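You operate a simulated robot arm through the tools that you are given. There is no shell and no other tool.

You are at the controls of a simulated robot arm. One attempt, no reset.

TASK
Shut loops 1 and 3; set loop 4 to about 2 and loop 2 to about 1.5 l/min.
Fine: shut them at their levers; leave the fifth loop.

It is judged by the outcome, as a careful person would: the job done as asked, and still so three seconds after it is handed in. It fails if anything else is knocked over, pushed out of place, dropped, spilled or broken.

THE ROBOT
A 6-joint arm with a four-finger gripper, fixed in place. Base frame: the origin is on the floor under the middle of its stand, x ahead of it, y to its left, z up. Readings come in mm, degrees, newtons and seconds.
It reaches about 1012 mm from its shoulder. Its first joint turns from -166.0 to 166.0 degrees. Payload 3.43 kg.
The tool frame sits at the grasp point between the pads (the TCP): z along the fingers, y along the line on which they close. The tips reach 30 mm beyond it. The gripper opens to 120 mm; its body begins 85 mm behind the TCP.
Orientation is that of the tool frame in the base frame, as a unit quaternion [w, x, y, z]. With the fingers straight down and closing along the base's y, the tool's x points along the base's -x, its y along +y and its z along -z.

THE INTERFACE
- The arm moves only by the tool apply_moves. Its argument "steps" is a list of rows, each a list of 7 numbers: the shift along the tool's x, y, z in units of 20 mm (1.0 is 20 mm), then the turn, a rotation vector about the tool's x, y, z in units of 8 degrees (1.0 is 8 degrees), then the finger opening in mm, from 0 to 120. In form: [[x, y, z, rx, ry, rz, claw], ...]. A call has 1 to 20 rows; each row shifts and turns the commanded pose from where the row before left it, along the tool's axes as they then stand. A call with a number of a shift or a turn outside -1 to 1 is refused whole. Rows are played at 5 a second. More than 50 mm and 8.6 degrees between two rows, or a gripper value outside its range, and nothing of the call is played. Where a pose cannot be reached the arm comes as near as it can. A force on the tool above 80 N (or 10 N above the force at the start of the call, whichever is more), or a blocked arm, ends the call early, and 0.2 s more pass. Each finger travels about 136.2 mm/s and halts on what it meets, pressing with about 40 N; the grip force reading is that of the motor and also rises with nothing between the fingers. The clock runs only during rows and for 0.2 s after the last one: add rows that do not move to give the fingers time. It gives the time, the measured TCP pose, the force on the tool (base axes), the opening and the grip force at its end, in the units of the frame above (readings bear some noise), with the torque about the TCP (base axes, N m) and any sound that the robot's microphone picked up.
- Cameras (640 x 400 px; columns grow to the right, rows downward): "scene" is fixed at [219.3, 499.3, 1025.3]; the picture's right is [0.99, 0.13, 0.00], its down [0.07, -0.54, -0.84] and it looks along [-0.11, 0.83, -0.55] (base axes); focal length 214 px, centre (320, 200). "wrist" rides on the gripper at [71, -17, -121] in the tool frame; the picture's right is [0.23, 0.97, 0.00], its down [-0.81, 0.19, -0.55] and it looks along [-0.54, 0.13, 0.83] (tool axes); focal length 275 px, centre (320, 200). There is no depth. A picture from a camera that has moved, and an enlarged one, comes with that camera's place and axes in the base frame and with its lens.
- grab_frame(camera): a new picture of that camera. It takes no simulated time.
- inspect(camera, box): a new picture of the part [left, top, right, bottom] of that camera's present view, enlarged. It takes no simulated time.
- finish_job(): hands the job in; it is judged then, once.

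Nothing tells you positions but the pictures and the camera data. Unless the task says otherwise, let go and move clear before handing in.

The tools are called after "Request:" by a JSON object that holds its "api" and its "payload". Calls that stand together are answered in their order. apply_moves: Moves the arm, as the interface text tells. Its arguments: {"type":"object","properties":{"steps":{"type":"array","items":{"type":"array","items":{"type":"number"}}}},"required":["steps"]} The other tools are called the same way: grab_frame (camera) takes a picture; inspect (camera, box) takes an enlarged picture of a part of a camera's view; finish_job () hands the job in.

At the start:

```text
time: 0.0
tcp_pos: [142.3, 409.5, 1287.6]
orientation: [0.0, 0.0, 1.0, 0.001]
contact_force: [0.8, -0.9, -0.1]
wrist_torque: [-0.01, 0.03, 0.02]
finger_gap: 119.8
gripper_force: 0.0
```

scene: 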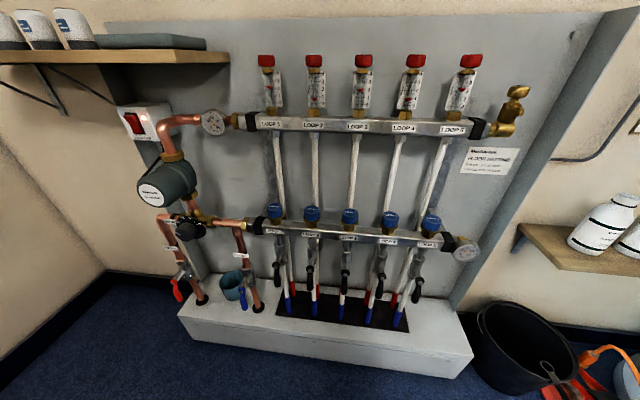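
wrist: 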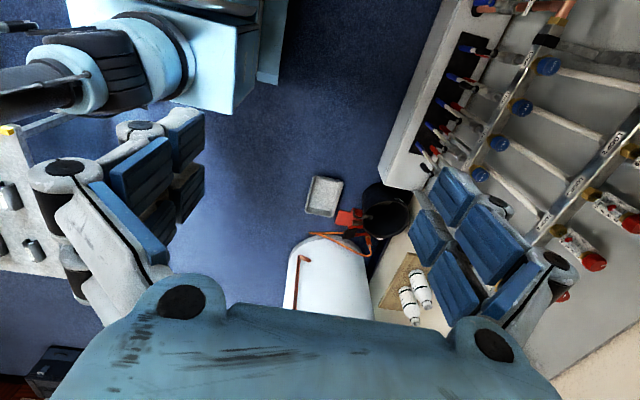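

I see an underfloor heating manifold with five loops: red-capped flow meters on the top rail, blue caps and black levers on the bottom rail. I'll look closer before moving.

Request:
{"api": "inspect", "payload": {"camera": "scene", "box": [220, 40, 380, 140]}}

Request:
{"api": "inspect", "payload": {"camera": "scene", "box": [340, 40, 540, 180]}}

Request:
{"api": "inspect", "payload": {"camera": "scene", "box": [240, 190, 360, 320]}}

Request:
{"api": "inspect", "payload": {"camera": "scene", "box": [340, 190, 480, 320]}}

```text
4.00 times, centred on (300, 90) of scene
camera zoom: at [219.3, 499.3, 1025.3], right [0.99, 0.13, 0.0], down [0.07, -0.54, -0.84], along [-0.11, 0.83, -0.55], focal length 858 px, centre (400, 640)
```

zoom: 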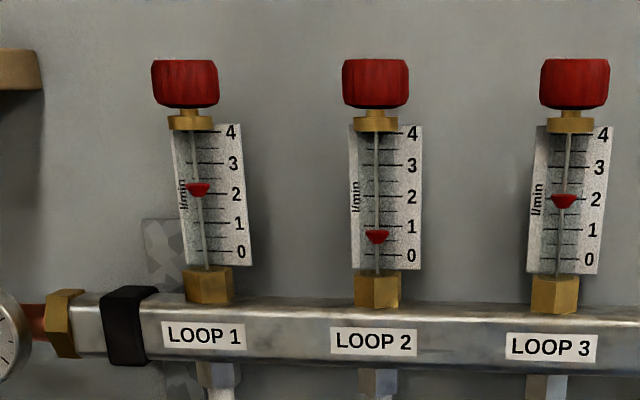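

```text
2.86 times, centred on (440, 110) of scene
camera zoom: at [219.3, 499.3, 1025.3], right [0.99, 0.13, 0.0], down [0.07, -0.54, -0.84], along [-0.11, 0.83, -0.55], focal length 613 px, centre (-23, 457)
```

zoom: 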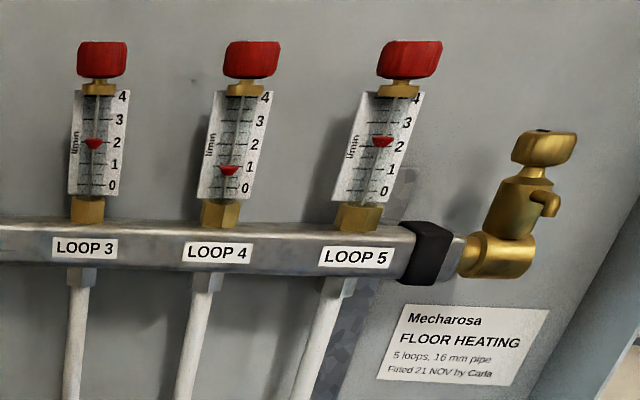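

```text
3.08 times, centred on (300, 255) of scene
camera zoom: at [219.3, 499.3, 1025.3], right [0.99, 0.13, 0.0], down [0.07, -0.54, -0.84], along [-0.11, 0.83, -0.55], focal length 660 px, centre (382, 31)
```

zoom: 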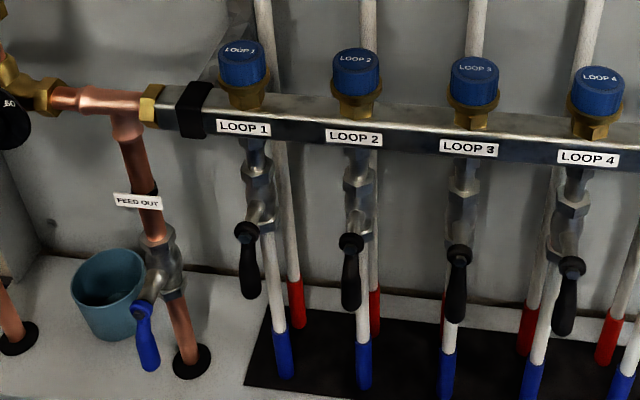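

```text
3.08 times, centred on (410, 255) of scene
camera zoom: at [219.3, 499.3, 1025.3], right [0.99, 0.13, 0.0], down [0.07, -0.54, -0.84], along [-0.11, 0.83, -0.55], focal length 660 px, centre (43, 31)
```

zoom: 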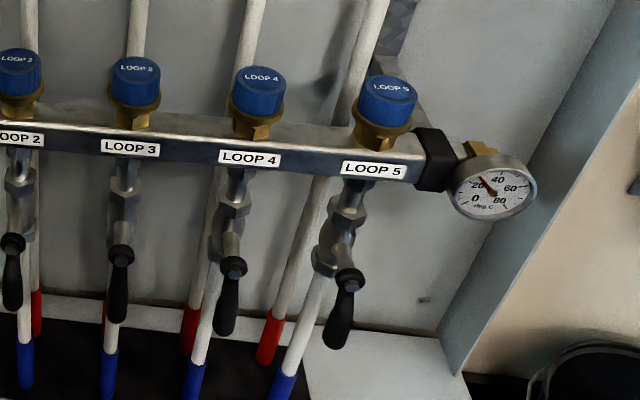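

Request:
{"api": "inspect", "payload": {"camera": "wrist", "box": [400, 0, 640, 150]}}

Request:
{"api": "inspect", "payload": {"camera": "wrist", "box": [400, 150, 640, 300]}}

Request:
{"api": "inspect", "payload": {"camera": "scene", "box": [120, 90, 280, 310]}}

Request:
{"api": "inspect", "payload": {"camera": "scene", "box": [460, 180, 640, 400]}}

```text
2.67 times, centred on (520, 75) of wrist
camera zoom: at [72.2, 392.2, 1407.8], right [-0.23, 0.97, 0.0], down [0.81, 0.19, 0.55], along [0.54, 0.13, -0.83], focal length 734 px, centre (-213, 533)
```

zoom: 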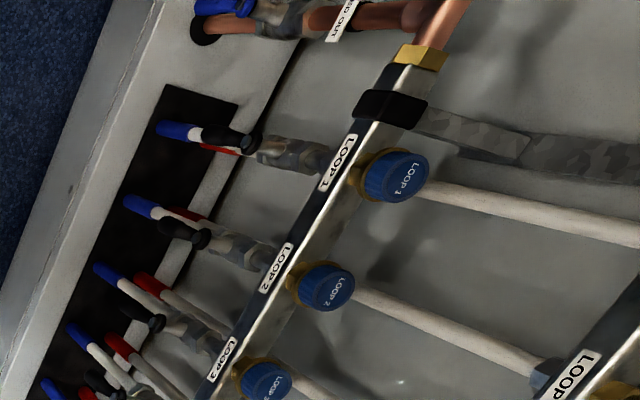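

```text
2.67 times, centred on (520, 225) of wrist
camera zoom: at [72.2, 392.2, 1407.8], right [-0.23, 0.97, 0.0], down [0.81, 0.19, 0.55], along [0.54, 0.13, -0.83], focal length 734 px, centre (-213, 133)
```

zoom: 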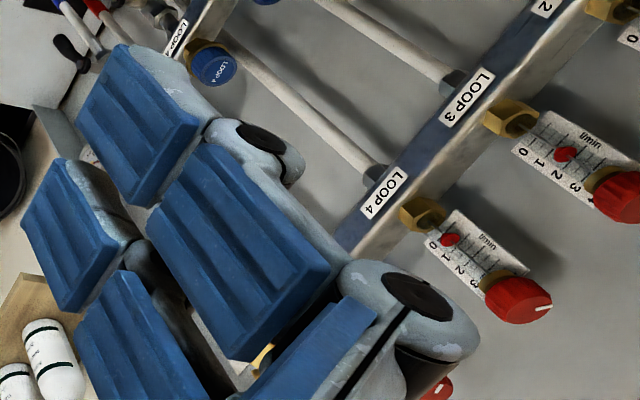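

```text
1.82 times, centred on (200, 200) of scene
camera zoom: at [219.3, 499.3, 1025.3], right [0.99, 0.13, 0.0], down [0.07, -0.54, -0.84], along [-0.11, 0.83, -0.55], focal length 390 px, centre (538, 200)
```

zoom: 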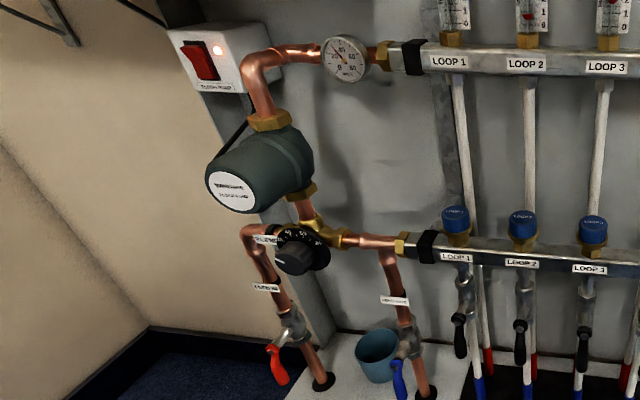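

```text
1.82 times, centred on (550, 290) of scene
camera zoom: at [219.3, 499.3, 1025.3], right [0.99, 0.13, 0.0], down [0.07, -0.54, -0.84], along [-0.11, 0.83, -0.55], focal length 390 px, centre (-98, 36)
```

zoom: 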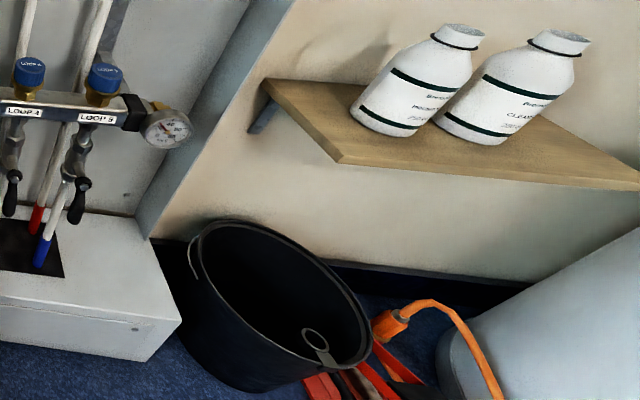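

Request:
{"api": "inspect", "payload": {"camera": "wrist", "box": [360, 120, 640, 400]}}

Request:
{"api": "inspect", "payload": {"camera": "wrist", "box": [0, 0, 300, 300]}}

```text
1.43 times, centred on (500, 260) of wrist
camera zoom: at [72.2, 392.2, 1407.8], right [-0.23, 0.97, 0.0], down [0.81, 0.19, 0.55], along [0.54, 0.13, -0.83], focal length 393 px, centre (63, 114)
```

zoom: 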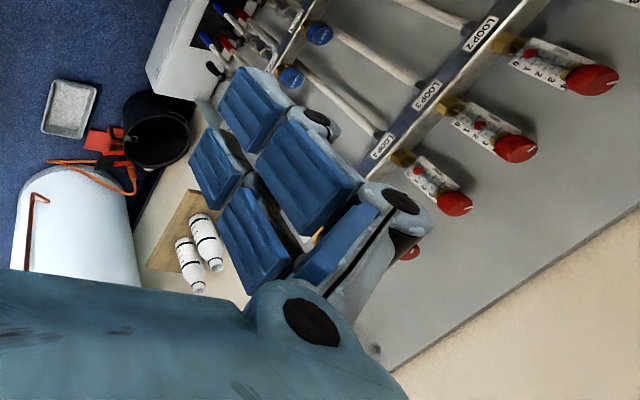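

```text
1.33 times, centred on (150, 150) of wrist
camera zoom: at [72.2, 392.2, 1407.8], right [-0.23, 0.97, 0.0], down [0.81, 0.19, 0.55], along [0.54, 0.13, -0.83], focal length 367 px, centre (547, 267)
```

zoom: 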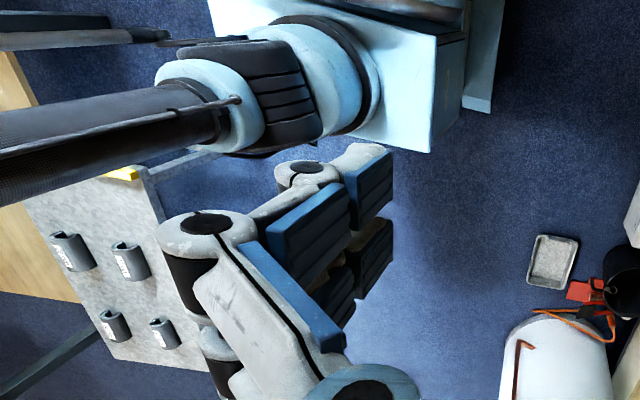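

I take the loop spacing to be about 100 mm, with the caps near y≈1010, z≈1024 and the lever hubs near y≈898, z≈522. Next I swing the gripper from pointing down to pointing at the wall (+y), staying well clear of it.

Request:
{"api": "apply_moves", "payload": {"steps": [[0, 0.7, 0.7, -1, 0, 0, 60], [0, 0.596, 0.79, -1, 0, 0, 60], [0, 0.48, 0.866, -1, 0, 0, 60], [0, 0.355, 0.925, -1, 0, 0, 60], [0, 0.223, 0.965, -1, 0, 0, 60], [0, 0.086, 0.986, -1, 0, 0, 60], [0, -0.052, 0.988, -1, 0, 0, 60], [0, -0.189, 0.972, -1, 0, 0, 60], [0, -0.323, 0.936, -1, 0, 0, 60], [0, -0.449, 0.882, -1, 0, 0, 60], [0, -0.568, 0.811, -1, 0, 0, 60], [0, -0.675, 0.724, -0.25, 0, 0, 60]]}}

```text
time: 2.6
tcp_pos: [134.8, 579.9, 1123.5]
orientation: [0.005, -0.01, 0.718, 0.696]
contact_force: [0.3, 0.5, -0.3]
wrist_torque: [0.0, 0.04, 0.01]
finger_gap: 59.7
gripper_force: 0.0
out of reach, approached as far as the arm can: row 12
```

Request:
{"api": "grab_frame", "payload": {"camera": "wrist"}}

Request:
{"api": "grab_frame", "payload": {"camera": "scene"}}

```text
taken
camera wrist: at [65.8, 457.2, 1107.5], right [-0.25, 0.03, 0.97], down [0.81, -0.54, 0.23], along [0.53, 0.84, 0.11], focal length 275 px, centre (320, 200)
```

wrist: 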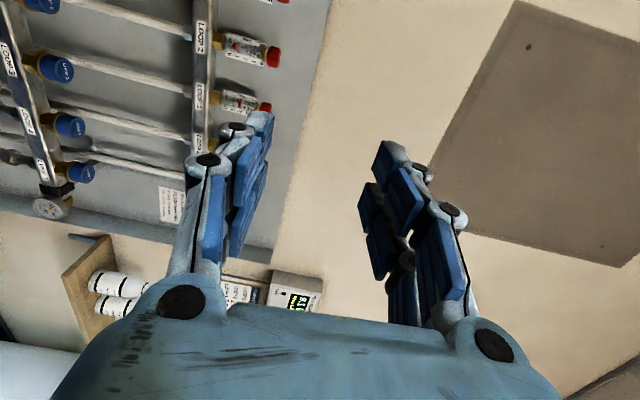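

```text
taken
```

scene: 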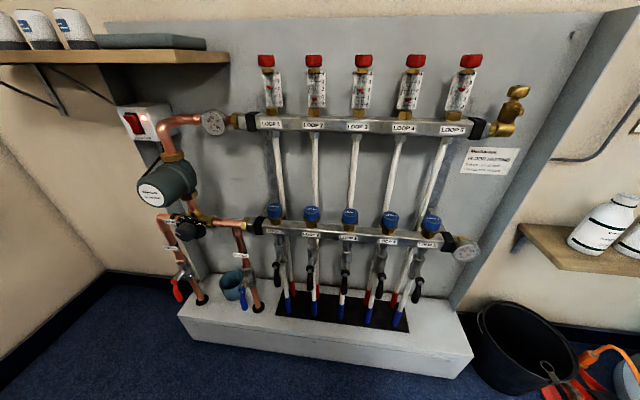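

Request:
{"api": "inspect", "payload": {"camera": "wrist", "box": [200, 260, 340, 350]}}

Request:
{"api": "apply_moves", "payload": {"steps": [[0, -0.5, 0, 0, 0, 1, 60], [0.07, -0.5, 0, 0, 0, 1, 60], [0.14, -0.5, 0, 0, 0, 1, 60], [0.2, -0.45, 0, 0, 0, 1, 60], [0.26, -0.42, 0, 0, 0, 1, 60]]}}

```text
4.44 times, centred on (270, 305) of wrist
camera zoom: at [65.8, 457.2, 1107.5], right [-0.25, 0.03, 0.97], down [0.81, -0.54, 0.23], along [0.53, 0.84, 0.11], focal length 1224 px, centre (542, -267)
```

zoom: 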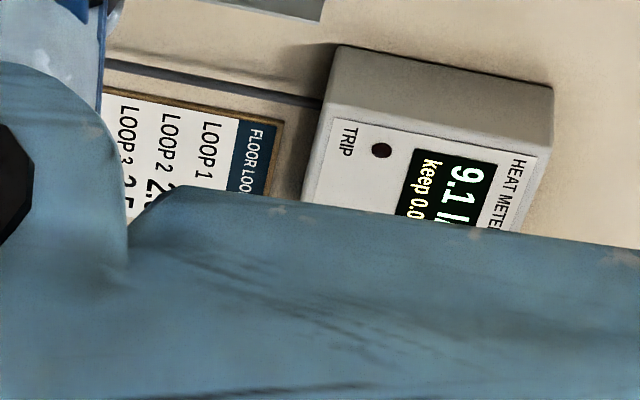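

```text
time: 3.8
tcp_pos: [205.4, 595.2, 1081.4]
orientation: [-0.234, 0.219, 0.697, 0.642]
contact_force: [-0.1, 0.2, 1.6]
wrist_torque: [-0.01, -0.01, 0.0]
finger_gap: 60.0
gripper_force: 0.1
out of reach, approached as far as the arm can: row 1, 2, 3, 4, 5
```

Request:
{"api": "apply_moves", "payload": {"steps": [[-0.4, -0.5, 0.5, 0, 0, 0, 60], [-0.4, -0.5, 0.5, 0, 0, 0, 60], [-0.4, -0.5, 0.5, 0, 0, 0, 60], [-0.4, -0.5, 0.5, 0, 0, 0, 60]]}}

Request:
{"api": "grab_frame", "payload": {"camera": "wrist"}}

```text
time: 4.8
tcp_pos: [211.9, 633.1, 1026.6]
orientation: [-0.232, 0.225, 0.693, 0.645]
contact_force: [0.4, -0.2, -0.4]
wrist_torque: [0.0, 0.0, 0.01]
finger_gap: 60.0
gripper_force: 0.0
out of reach, approached as far as the arm can: row 1
```

```text
taken
camera wrist: at [150.1, 512.1, 1064.5], right [0.41, 0.07, 0.91], down [0.78, -0.55, -0.31], along [0.48, 0.83, -0.28], focal length 275 px, centre (320, 200)
```

wrist: 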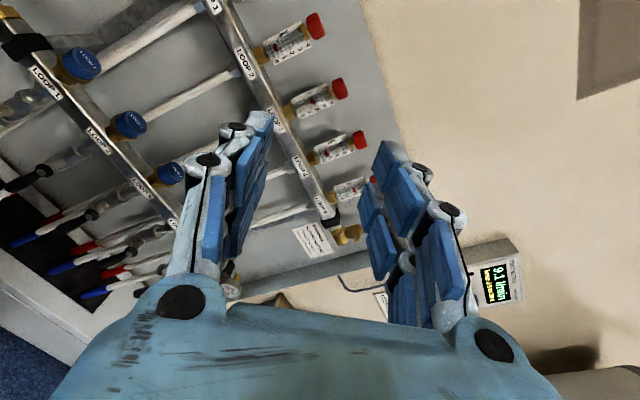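

Request:
{"api": "inspect", "payload": {"camera": "wrist", "box": [440, 220, 560, 320]}}

Request:
{"api": "inspect", "payload": {"camera": "wrist", "box": [340, 270, 400, 320]}}

```text
4.00 times, centred on (500, 270) of wrist
camera zoom: at [150.1, 512.1, 1064.5], right [0.41, 0.07, 0.91], down [0.78, -0.55, -0.31], along [0.48, 0.83, -0.28], focal length 1101 px, centre (-400, -80)
```

zoom: 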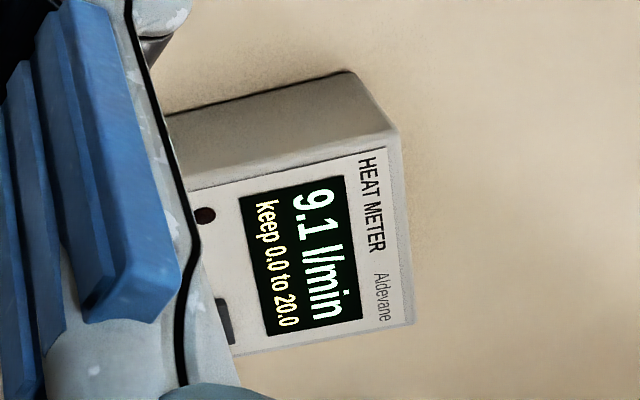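

```text
8.00 times, centred on (370, 295) of wrist
camera zoom: at [150.1, 512.1, 1064.5], right [0.41, 0.07, 0.91], down [0.78, -0.55, -0.31], along [0.48, 0.83, -0.28], focal length 2202 px, centre (-80, -560)
```

zoom: 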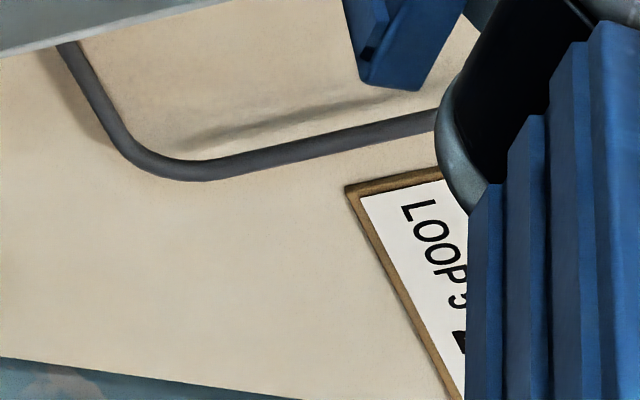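

Request:
{"api": "apply_moves", "payload": {"steps": [[-0.48, -0.64, 0.2, 0, 0, 1, 60], [-0.57, -0.57, 0.2, 0, 0, 1, 60], [-0.64, -0.48, 0.2, 0, 0, 1, 60], [-0.7, -0.39, 0.2, 0, 0, 1, 60], [-0.75, -0.29, 0.2, 0, 0, 1, 60], [-0.78, -0.18, 0.2, 0, 0, 1, 60], [-0.8, -0.07, 0.2, 0, 0, 0.5, 60]]}}

Request:
{"api": "grab_frame", "payload": {"camera": "wrist"}}

```text
time: 6.4
tcp_pos: [233.5, 656.2, 914.1]
orientation: [-0.499, 0.506, 0.521, 0.473]
contact_force: [-0.2, 0.1, 0.2]
wrist_torque: [0.01, 0.02, 0.03]
finger_gap: 59.9
gripper_force: 0.1
out of reach, approached as far as the arm can: row 2, 3, 4, 5, 6
```

```text
taken
camera wrist: at [223.3, 537.8, 992.2], right [0.97, 0.05, 0.22], down [0.21, -0.59, -0.78], along [0.09, 0.81, -0.58], focal length 275 px, centre (320, 200)
```

wrist: 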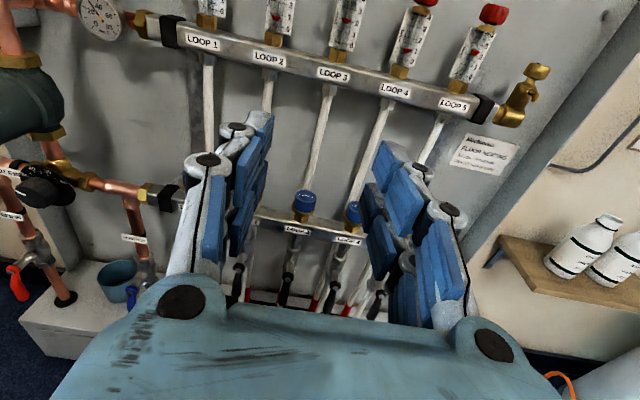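

Request:
{"api": "inspect", "payload": {"camera": "wrist", "box": [180, 0, 520, 110]}}

Request:
{"api": "inspect", "payload": {"camera": "wrist", "box": [220, 180, 420, 320]}}

```text
1.88 times, centred on (350, 55) of wrist
camera zoom: at [223.3, 537.8, 992.2], right [0.97, 0.05, 0.22], down [0.21, -0.59, -0.78], along [0.09, 0.81, -0.58], focal length 518 px, centre (264, 473)
```

zoom: 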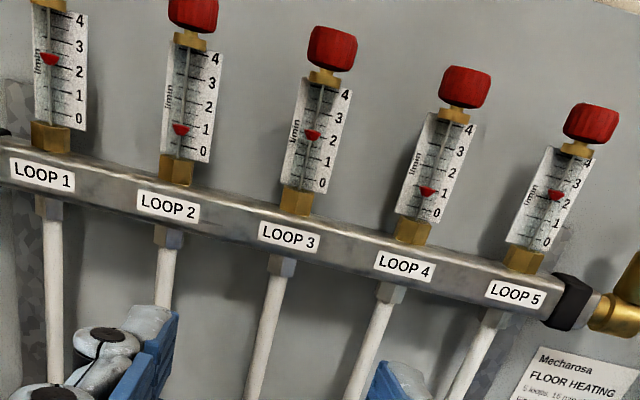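

```text
2.86 times, centred on (320, 250) of wrist
camera zoom: at [223.3, 537.8, 992.2], right [0.97, 0.05, 0.22], down [0.21, -0.59, -0.78], along [0.09, 0.81, -0.58], focal length 786 px, centre (320, 57)
```

zoom: 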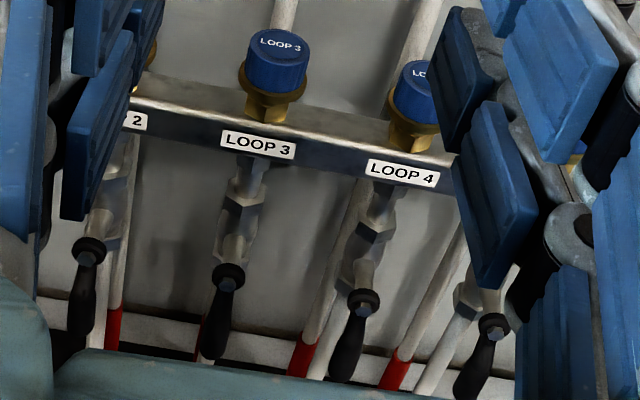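

Request:
{"api": "apply_moves", "payload": {"steps": [[-1, -0.23, 0, -0.29, 0.39, 0, 60], [-1, -0.23, 0, 0, 0, 0, 60], [-1, -0.23, 0, 0, 0, 0, 60], [-1, -0.23, 0, 0, 0, 0, 60], [-1, -0.23, 0, 0, 0, 0, 60], [-1, -0.23, 0, 0, 0, 0, 60], [-1, -0.23, 0, 0, 0, 0, 60], [-1, -0.23, 0, 0, 0, 0, 60], [-1, -0.23, 0, 0, 0, 0, 60], [-1, -0.23, 0, 0, 0, 0, 60], [-1, -0.23, 0, 0, 0, 0, 60], [-1, -0.23, 0, 0, 0, 0, 60], [-1, -0.23, 0, 0, 0, 0, 60], [-1, -0.23, 0, 0, 0, 0, 60], [-1, -0.23, 0, 0, 0, 0, 60]]}}

Request:
{"api": "grab_frame", "payload": {"camera": "wrist"}}

Request:
{"api": "grab_frame", "payload": {"camera": "scene"}}

```text
time: 9.6
tcp_pos: [154.3, 740.0, 782.8]
orientation: [-0.498, 0.506, 0.496, 0.5]
contact_force: [-1.3, 0.3, 0.5]
wrist_torque: [-0.02, 0.04, 0.03]
finger_gap: 60.2
gripper_force: 0.1
out of reach, approached as far as the arm can: row 1, 2, 3, 6, 7, 8, 9, 10, 11, 12, 13, 14, 15
```

```text
taken
camera wrist: at [136.3, 619.6, 854.3], right [0.98, -0.02, 0.22], down [0.17, -0.56, -0.81], along [0.14, 0.83, -0.54], focal length 275 px, centre (320, 200)
```

wrist: 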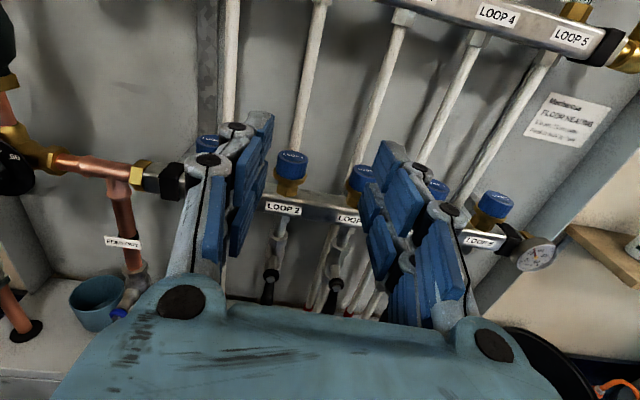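

```text
taken
```

scene: 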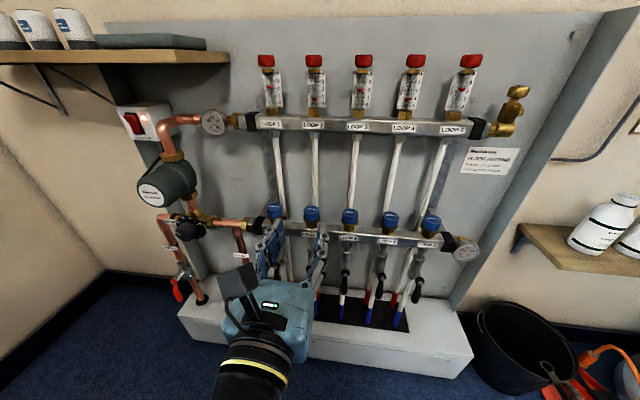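

Request:
{"api": "apply_moves", "payload": {"steps": [[0, 0, 1, 0, 0, 0, 60], [0, 0, 1, 0, 0, 0, 60], [-0.5, 0, 0.5, 0, 0, 0, 60], [-1, 0, 0, 0, 0, 0, 60], [-1, 0, 0, 0, 0, 0, 60], [-1, 0, 0, 0, 0, 0, 60], [-1, 0, 0, 0, 0, 0, 60], [-1, 0, 0, 0, 0, 0, 60], [-1, 0, 0, 0, 0, 0, 60], [-1, 0, 0, 0, 0, 0, 60], [-1, 0, 0, 0, 0, 0, 60], [-1, 0, 0, 0, 0, 0, 60], [-1, 0, 0, 0, 0, 0, 60]]}}

Request:
{"api": "grab_frame", "payload": {"camera": "wrist"}}

Request:
{"api": "grab_frame", "payload": {"camera": "scene"}}

```text
time: 12.4
tcp_pos: [137.8, 869.3, 632.3]
orientation: [-0.497, 0.508, 0.494, 0.501]
contact_force: [-0.2, 0.6, -0.2]
wrist_torque: [0.0, -0.01, -0.01]
finger_gap: 59.9
gripper_force: 0.1
out of reach, approached as far as the arm can: row 5, 6, 7, 8, 9, 10, 11, 12, 13
```

```text
taken
camera wrist: at [120.5, 748.8, 703.9], right [0.98, -0.02, 0.22], down [0.17, -0.56, -0.81], along [0.14, 0.83, -0.54], focal length 275 px, centre (320, 200)
```

wrist: 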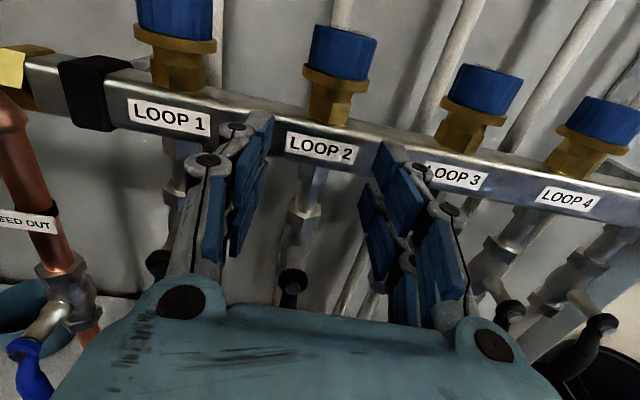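

```text
taken
```

scene: 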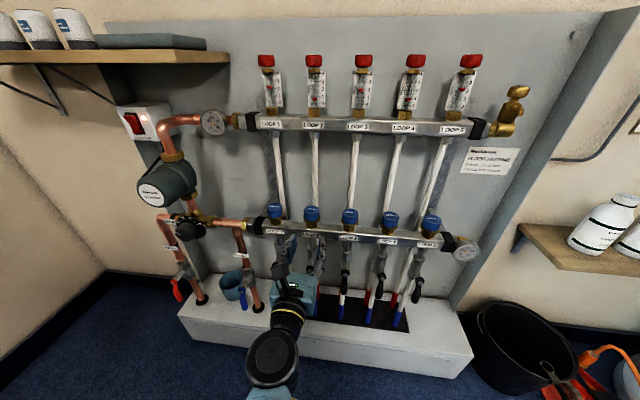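

Request:
{"api": "inspect", "payload": {"camera": "wrist", "box": [440, 200, 640, 400]}}

Request:
{"api": "inspect", "payload": {"camera": "scene", "box": [320, 220, 440, 320]}}

```text
2.00 times, centred on (540, 300) of wrist
camera zoom: at [120.5, 748.8, 703.9], right [0.98, -0.02, 0.22], down [0.17, -0.56, -0.81], along [0.14, 0.83, -0.54], focal length 551 px, centre (-120, 0)
```

zoom: 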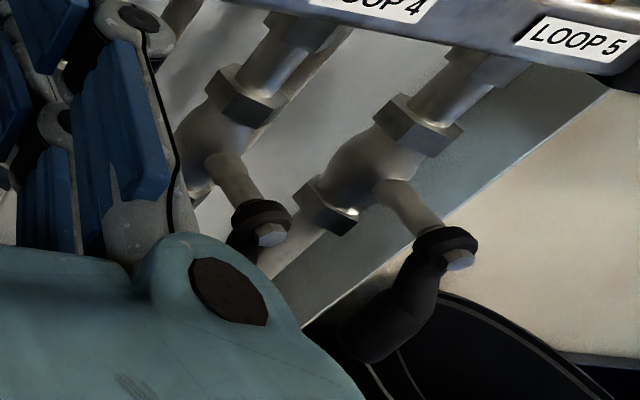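

```text
4.00 times, centred on (380, 270) of scene
camera zoom: at [219.3, 499.3, 1025.3], right [0.99, 0.13, 0.0], down [0.07, -0.54, -0.84], along [-0.11, 0.83, -0.55], focal length 858 px, centre (80, -80)
```

zoom: 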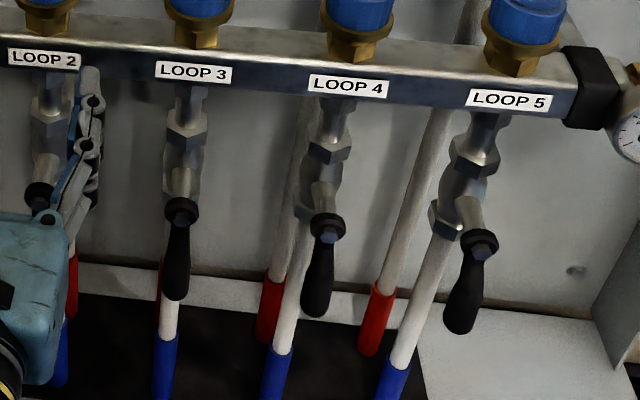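

Request:
{"api": "apply_moves", "payload": {"steps": [[1, 0, -1, 0, 0, 0, 60], [1, 0, -1, 0, 0, 0, 60], [1, 0, -1, 0, 0, 0, 60], [1, 0, -1, 0, 0, 0, 60]]}}

Request:
{"api": "apply_moves", "payload": {"steps": [[-0.9, -0.25, 0, 0, -1, 0, 60], [-0.891, -0.25, 0.125, 0, -1, 0, 60], [-0.865, -0.25, 0.248, 0, -1, 0, 60], [-0.822, -0.25, 0.366, 0, -1, 0, 60], [-0.763, -0.25, 0.477, 0, -1, 0, 60], [-0.689, -0.25, 0.579, 0, -1, 0, 60], [-0.602, -0.25, 0.669, 0, 0, 0, 60]]}}

Request:
{"api": "grab_frame", "payload": {"camera": "wrist"}}

Request:
{"api": "grab_frame", "payload": {"camera": "scene"}}

```text
time: 13.4
tcp_pos: [134.6, 801.9, 722.4]
orientation: [-0.497, 0.508, 0.494, 0.501]
contact_force: [-0.4, 0.1, -0.6]
wrist_torque: [-0.01, 0.02, 0.02]
finger_gap: 59.9
gripper_force: 0.0
out of reach, approached as far as the arm can: row 1, 2, 3
```

```text
time: 15.0
tcp_pos: [73.5, 794.9, 596.9]
orientation: [-0.248, 0.669, 0.65, 0.263]
contact_force: [0.2, 0.3, -0.4]
wrist_torque: [-0.03, 0.0, 0.02]
finger_gap: 60.0
gripper_force: 0.1
out of reach, approached as far as the arm can: row 6, 7
```

```text
taken
camera wrist: at [55.7, 766.8, 733.4], right [0.98, 0.14, 0.16], down [0.16, -0.98, -0.14], along [0.14, 0.16, -0.98], focal length 275 px, centre (320, 200)
```

wrist: 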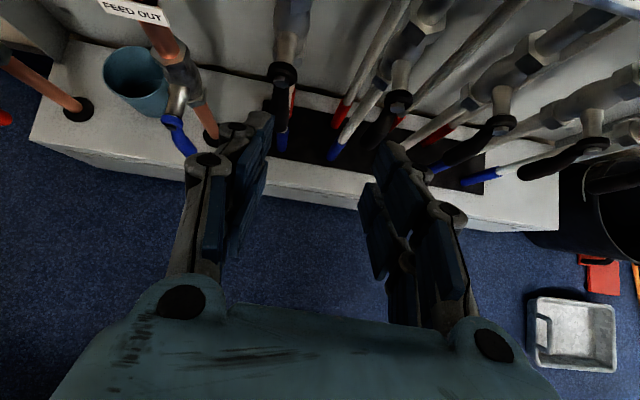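

```text
taken
```

scene: 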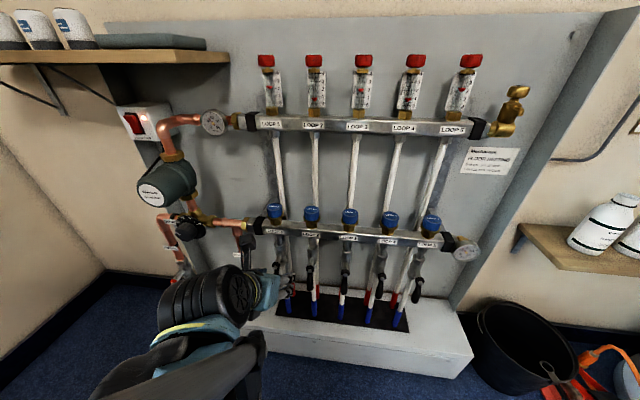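

Request:
{"api": "inspect", "payload": {"camera": "wrist", "box": [220, 20, 460, 180]}}

Request:
{"api": "inspect", "payload": {"camera": "scene", "box": [150, 180, 330, 300]}}

```text
2.50 times, centred on (340, 100) of wrist
camera zoom: at [55.7, 766.8, 733.4], right [0.98, 0.14, 0.16], down [0.16, -0.98, -0.14], along [0.14, 0.16, -0.98], focal length 688 px, centre (270, 450)
```

zoom: 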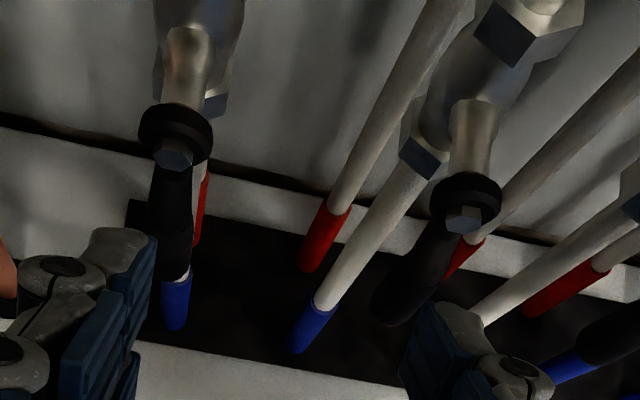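

```text
3.33 times, centred on (240, 240) of scene
camera zoom: at [219.3, 499.3, 1025.3], right [0.99, 0.13, 0.0], down [0.07, -0.54, -0.84], along [-0.11, 0.83, -0.55], focal length 715 px, centre (587, 67)
```

zoom: 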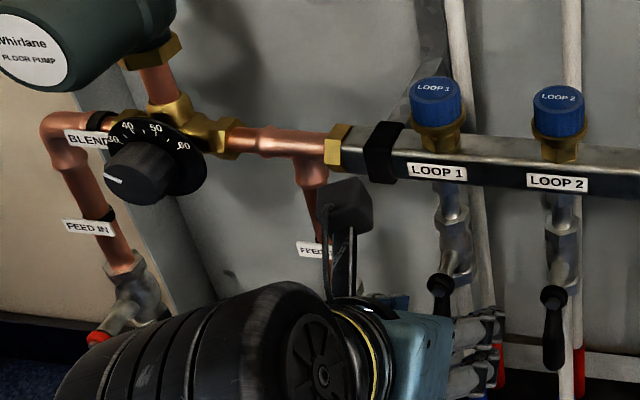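

Request:
{"api": "apply_moves", "payload": {"steps": [[0, 0, 0, 0, 0, 0, 0], [0, 0, 0, 0, 0, 0, 0], [0, 0, 0, 0, 0, 0, 0], [0, 0, 0, 0, 0, 0, 0]]}}

Request:
{"api": "grab_frame", "payload": {"camera": "wrist"}}

Request:
{"api": "inspect", "payload": {"camera": "scene", "box": [210, 220, 330, 330]}}

```text
time: 16.0
tcp_pos: [73.4, 795.0, 597.1]
orientation: [-0.248, 0.669, 0.65, 0.263]
contact_force: [-0.1, 0.4, 0.7]
wrist_torque: [0.0, -0.02, -0.04]
finger_gap: 0.2
gripper_force: 33.5
```

```text
taken
camera wrist: at [55.9, 766.8, 733.6], right [0.98, 0.14, 0.16], down [0.16, -0.98, -0.14], along [0.14, 0.16, -0.98], focal length 275 px, centre (320, 200)
```

wrist: 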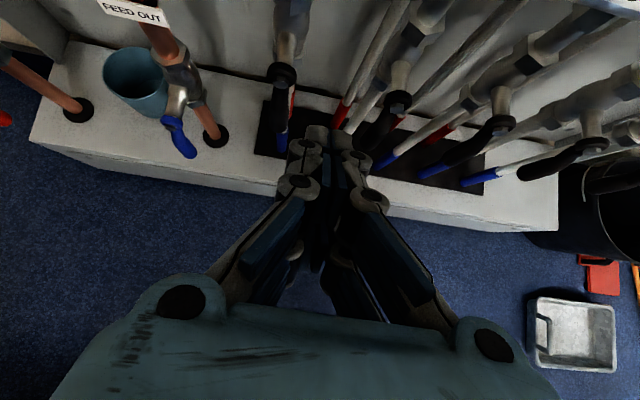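

```text
3.64 times, centred on (270, 275) of scene
camera zoom: at [219.3, 499.3, 1025.3], right [0.99, 0.13, 0.0], down [0.07, -0.54, -0.84], along [-0.11, 0.83, -0.55], focal length 780 px, centre (502, -73)
```

zoom: 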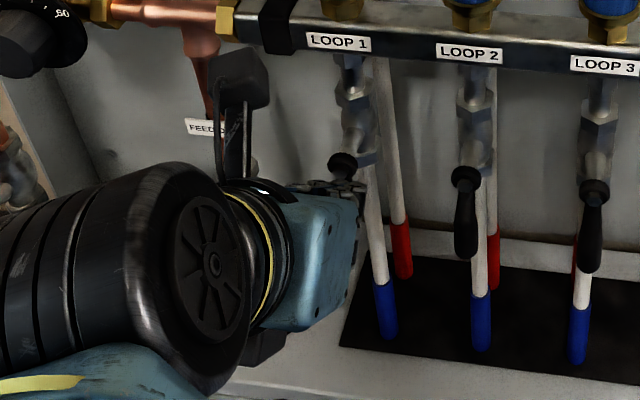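

Request:
{"api": "apply_moves", "payload": {"steps": [[0, 0.8, 0, 0, 0, 0, 0], [-0.23, 0.1, 0.85, 0, 0, 0, 0], [-0.23, 0.1, 0.85, 0, 0, 0, 0], [-0.23, 0.1, 0.85, 0, 0, 0, 0], [-0.23, 0.1, 0.85, 0, 0, 0, 0]]}}

Request:
{"api": "grab_frame", "payload": {"camera": "wrist"}}

```text
time: 17.2
tcp_pos: [53.6, 813.0, 533.0]
orientation: [-0.25, 0.668, 0.651, 0.26]
contact_force: [0.4, -0.3, -0.1]
wrist_torque: [-0.02, -0.01, -0.03]
finger_gap: 0.1
gripper_force: 33.4
out of reach, approached as far as the arm can: row 1, 2, 3, 4, 5
```

```text
taken
camera wrist: at [38.3, 785.5, 669.9], right [0.98, 0.14, 0.16], down [0.17, -0.98, -0.14], along [0.13, 0.16, -0.98], focal length 275 px, centre (320, 200)
```

wrist: 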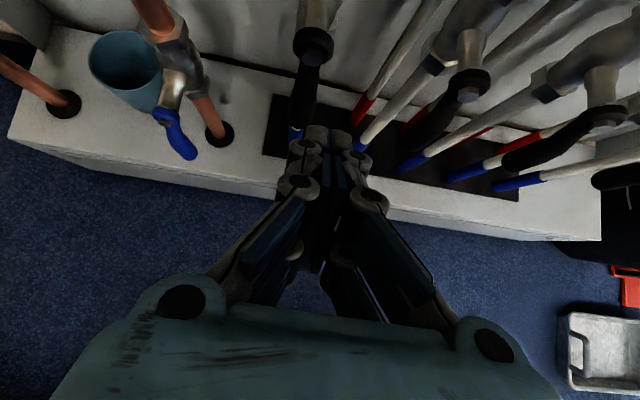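

Request:
{"api": "apply_moves", "payload": {"steps": [[0, 0, 0, 0, 0, -1, 0], [0, 0, 0, 0, 0, -1, 0], [0, 0, 0, 0, 0, -1, 0], [-0.41, 0.91, 0, 0, 0, 0, 0], [-0.41, 0.91, 0, 0, 0, 0, 0]]}}

Request:
{"api": "grab_frame", "payload": {"camera": "wrist"}}

Request:
{"api": "grab_frame", "payload": {"camera": "scene"}}

```text
time: 18.4
tcp_pos: [69.7, 805.8, 532.3]
orientation: [-0.189, 0.519, 0.774, 0.309]
contact_force: [0.1, -0.8, 1.0]
wrist_torque: [-0.02, -0.03, 0.01]
finger_gap: 0.0
gripper_force: 33.6
out of reach, approached as far as the arm can: row 1, 2, 4, 5
```

```text
taken
camera wrist: at [24.5, 770.0, 660.2], right [0.81, 0.42, 0.42], down [0.48, -0.88, -0.03], along [0.35, 0.23, -0.91], focal length 275 px, centre (320, 200)
```

wrist: 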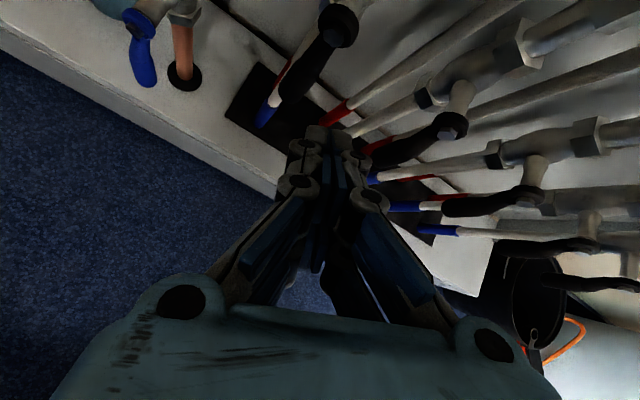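

```text
taken
```

scene: 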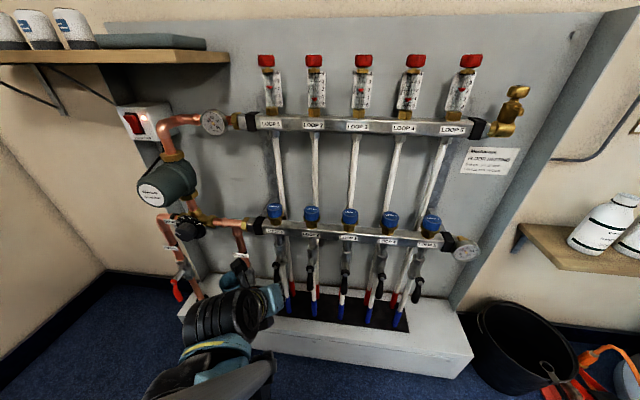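

Request:
{"api": "apply_moves", "payload": {"steps": [[0, 0, 0, 0.41, -0.91, 0, 0], [0, 0, 0, 0.41, -0.91, 0, 0], [-0.41, 0.91, 0, 0, 0, 0, 0], [-0.41, 0.91, 0, 0, 0, 0, 0]]}}

```text
time: 19.4
tcp_pos: [75.8, 793.1, 536.4]
orientation: [-0.089, 0.549, 0.796, 0.239]
contact_force: [-0.5, 0.8, 0.6]
wrist_torque: [0.0, 0.0, 0.03]
finger_gap: 0.0
gripper_force: 32.9
out of reach, approached as far as the arm can: row 1, 2, 4
```

Request:
{"api": "inspect", "payload": {"camera": "scene", "box": [120, 240, 360, 400]}}

```text
2.50 times, centred on (240, 320) of scene
camera zoom: at [219.3, 499.3, 1025.3], right [0.99, 0.13, 0.0], down [0.07, -0.54, -0.84], along [-0.11, 0.83, -0.55], focal length 536 px, centre (520, -100)
```

zoom: 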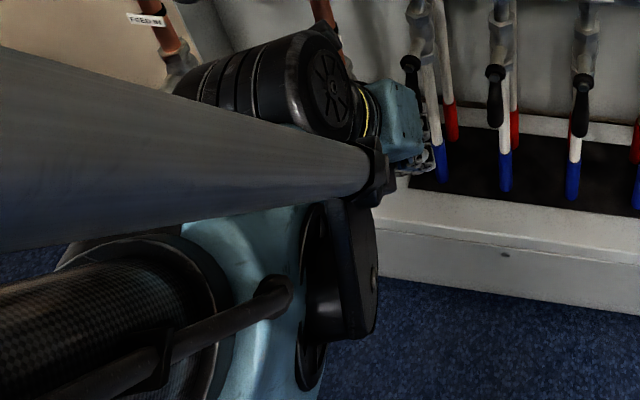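

Request:
{"api": "grab_frame", "payload": {"camera": "scene"}}

Request:
{"api": "grab_frame", "payload": {"camera": "wrist"}}

```text
taken
```

scene: 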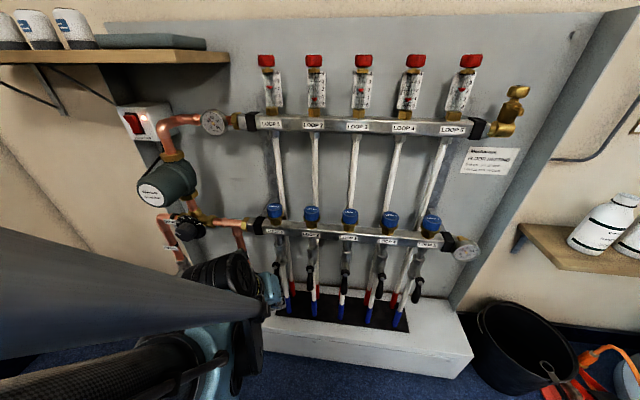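

```text
taken
camera wrist: at [19.6, 789.6, 664.8], right [0.8, 0.47, 0.37], down [0.42, -0.88, 0.21], along [0.42, -0.01, -0.91], focal length 275 px, centre (320, 200)
```

wrist: 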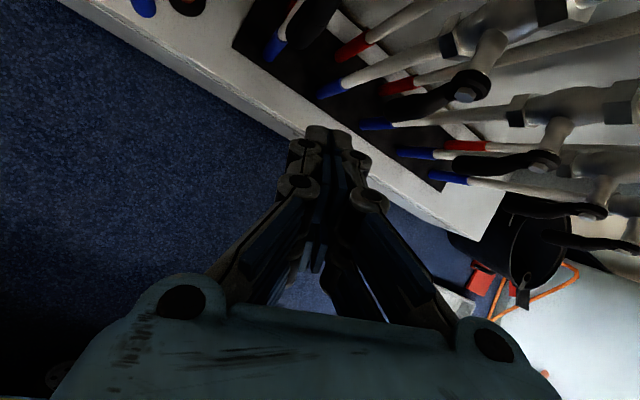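

Request:
{"api": "apply_moves", "payload": {"steps": [[0, 0, -1, 0, 0, 0, 0], [0, 0, -1, 0, 0, 0, 0], [0, 0, -1, 0, 0, 0, 0], [0, 0, -1, 0, 0, 0, 0], [0, 0, -1, 0, 0, 0, 0]]}}

Request:
{"api": "grab_frame", "payload": {"camera": "scene"}}

```text
time: 20.6
tcp_pos: [64.1, 743.8, 625.6]
orientation: [-0.094, 0.548, 0.798, 0.233]
contact_force: [-0.2, 0.1, 1.1]
wrist_torque: [0.01, 0.06, -0.01]
finger_gap: 0.2
gripper_force: 33.3
out of reach, approached as far as the arm can: row 1
```

```text
taken
```

scene: 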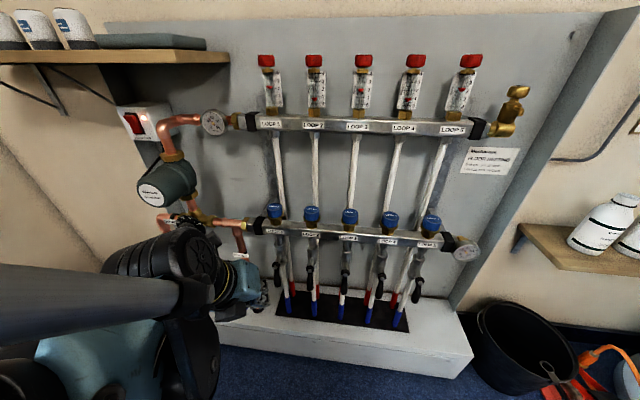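

Request:
{"api": "apply_moves", "payload": {"steps": [[0, 0, -0.5, 0, 0, -1, 0], [0, 0, -0.5, 0, 0, -1, 0], [0, 0, -0.5, 0, 0, -1, 0], [0, 0, -0.5, 0, 0, -1, 0]]}}

Request:
{"api": "grab_frame", "payload": {"camera": "scene"}}

Request:
{"api": "grab_frame", "payload": {"camera": "wrist"}}

```text
time: 21.6
tcp_pos: [57.7, 724.5, 658.0]
orientation: [-0.027, 0.306, 0.918, 0.25]
contact_force: [0.3, 0.3, -0.5]
wrist_torque: [0.01, -0.01, -0.03]
finger_gap: 0.0
gripper_force: 33.3
```

```text
taken
```

scene: 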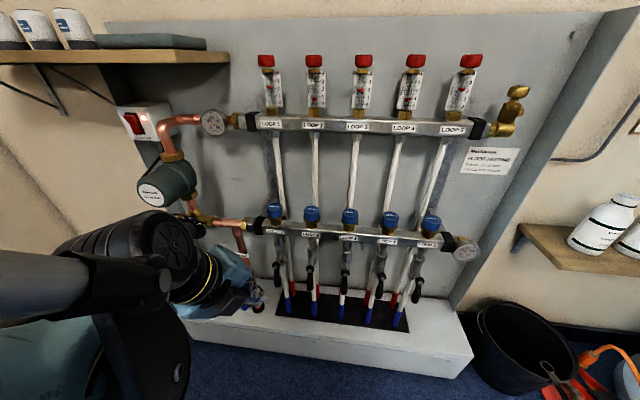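

```text
taken
camera wrist: at [-20.6, 695.7, 770.5], right [0.37, 0.8, 0.48], down [0.71, -0.57, 0.41], along [0.6, 0.19, -0.78], focal length 275 px, centre (320, 200)
```

wrist: 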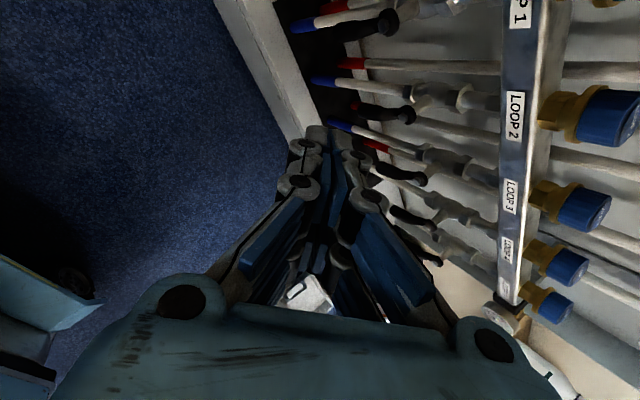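

Request:
{"api": "apply_moves", "payload": {"steps": [[0, 0, 0, 0, 0, -1, 0], [0, 0, 0, 0, 0, -1, 0], [0, 0, 0, 0, 0, -1, 0], [0, 0, 0, 0, 0, -1, 0]]}}

Request:
{"api": "grab_frame", "payload": {"camera": "wrist"}}

Request:
{"api": "grab_frame", "payload": {"camera": "scene"}}

```text
time: 22.6
tcp_pos: [57.3, 724.4, 658.6]
orientation: [0.043, 0.041, 0.967, 0.248]
contact_force: [-0.2, 0.4, 0.3]
wrist_torque: [0.0, 0.03, 0.02]
finger_gap: 0.0
gripper_force: 33.3
```

```text
taken
camera wrist: at [-25.2, 660.2, 750.7], right [-0.17, 0.87, 0.45], down [0.76, -0.18, 0.63], along [0.63, 0.45, -0.63], focal length 275 px, centre (320, 200)
```

wrist: 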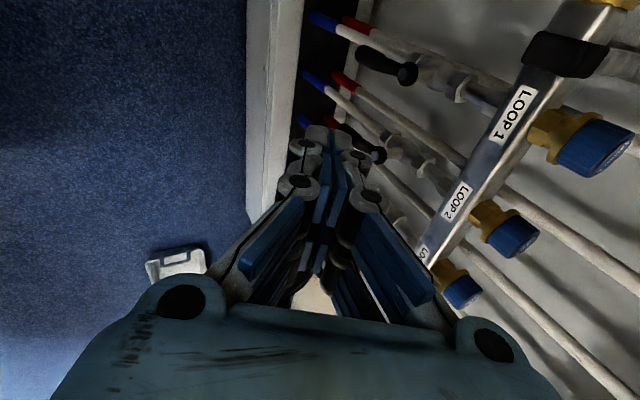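

```text
taken
```

scene: 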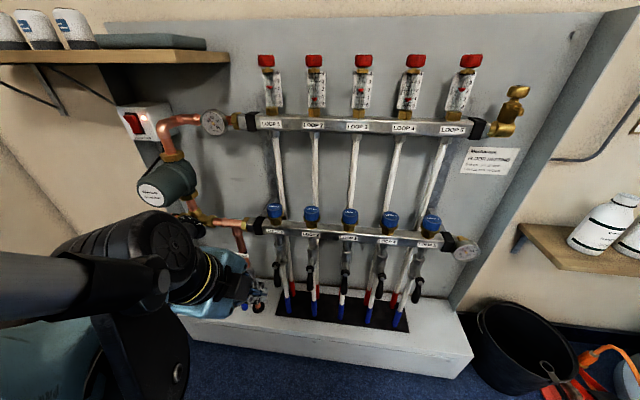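

Request:
{"api": "apply_moves", "payload": {"steps": [[0, 0, 0, 0, 0.75, 0, 0], [-0.205, 0.01, 0.85, 0, 0, 0, 0], [-0.205, 0.01, 0.85, 0, 0, 0, 0], [-0.205, 0.01, 0.85, 0, 0, 0, 0], [-0.205, 0.01, 0.85, 0, 0, 0, 0], [-0.205, 0.01, 0.85, 0, 0, 0, 0], [-0.205, 0.01, 0.85, 0, 0, 0, 0], [-0.205, 0.01, 0.85, 0, 0, 0, 0]]}}

Request:
{"api": "grab_frame", "payload": {"camera": "wrist"}}

Request:
{"api": "grab_frame", "payload": {"camera": "scene"}}

```text
time: 24.4
tcp_pos: [84.7, 775.1, 558.3]
orientation: [0.052, 0.043, 0.966, 0.25]
contact_force: [0.4, 0.0, -0.3]
wrist_torque: [0.01, 0.01, 0.01]
finger_gap: 0.0
gripper_force: 34.1
out of reach, approached as far as the arm can: row 1, 5, 6, 7, 8
```

```text
taken
camera wrist: at [-0.7, 709.6, 647.1], right [-0.17, 0.87, 0.46], down [0.75, -0.19, 0.64], along [0.64, 0.45, -0.62], focal length 275 px, centre (320, 200)
```

wrist: 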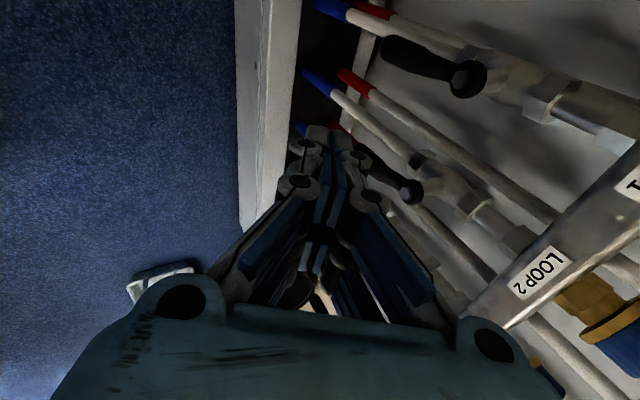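

```text
taken
```

scene: 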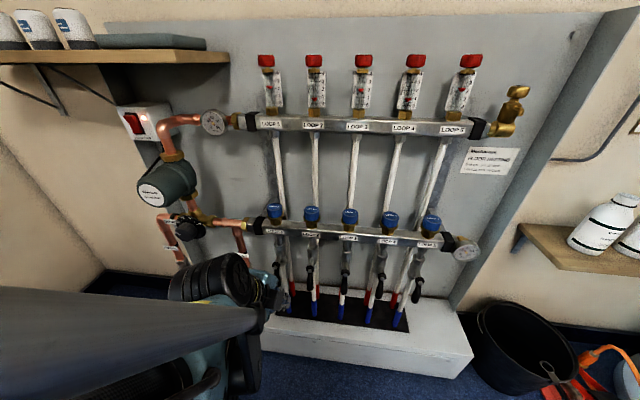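

Request:
{"api": "apply_moves", "payload": {"steps": [[0, 0, 0, 0, -1, 0, 0], [0, 0, 0, 0, -1, 0, 0], [-0.8, 0, 0, 0, 0, 0, 0], [-0.8, 0, 0, 0, 0, 0, 0]]}}

Request:
{"api": "grab_frame", "payload": {"camera": "scene"}}

```text
time: 25.4
tcp_pos: [113.2, 767.4, 566.3]
orientation: [0.177, 0.076, 0.952, 0.239]
contact_force: [-0.2, -0.1, -0.1]
wrist_torque: [0.01, 0.01, -0.01]
finger_gap: 0.1
gripper_force: 33.1
```

```text
taken
```

scene: 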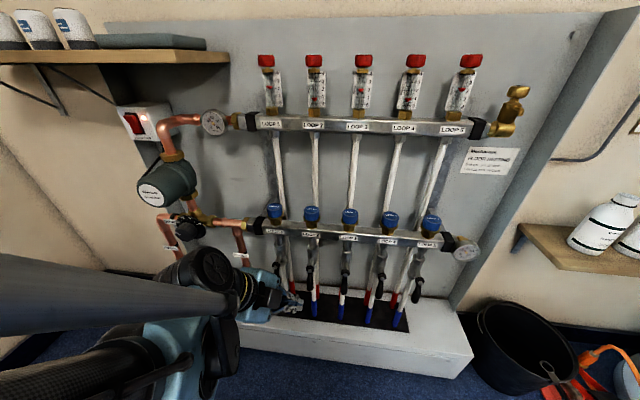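

Request:
{"api": "apply_moves", "payload": {"steps": [[-0.85, 0.18, 0.35, 0, 0, 0, 0], [-0.85, 0.18, 0.35, 0, 0, 0, 0], [-0.85, 0.18, 0.35, 0, 0, 0, 0], [-0.85, 0.18, 0.35, 0, 0, 0, 0], [-0.85, 0.18, 0.35, 0, 0, 0, 0]]}}

Request:
{"api": "grab_frame", "payload": {"camera": "scene"}}

Request:
{"api": "grab_frame", "payload": {"camera": "wrist"}}

```text
time: 26.6
tcp_pos: [208.2, 780.0, 572.4]
orientation: [0.178, 0.076, 0.951, 0.24]
contact_force: [0.3, 0.2, 0.7]
wrist_torque: [0.02, -0.01, 0.01]
finger_gap: 0.1
gripper_force: 33.2
```

```text
taken
```

scene: 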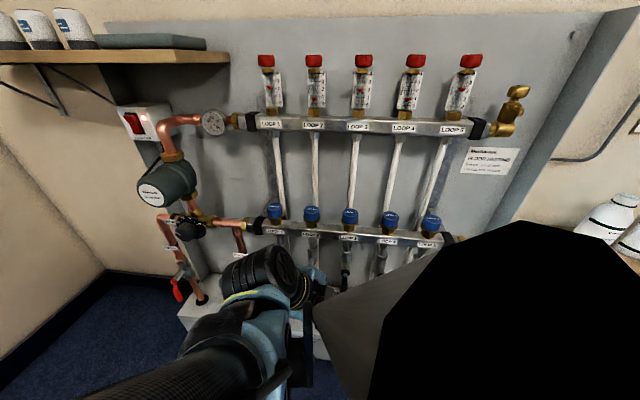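

```text
taken
camera wrist: at [96.0, 729.7, 641.8], right [-0.16, 0.9, 0.4], down [0.56, -0.25, 0.79], along [0.82, 0.35, -0.46], focal length 275 px, centre (320, 200)
```

wrist: 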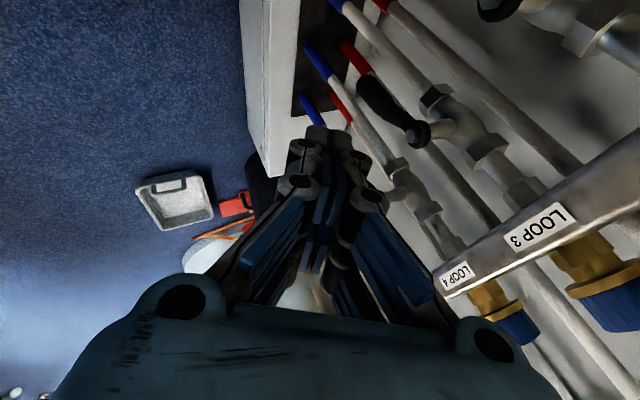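

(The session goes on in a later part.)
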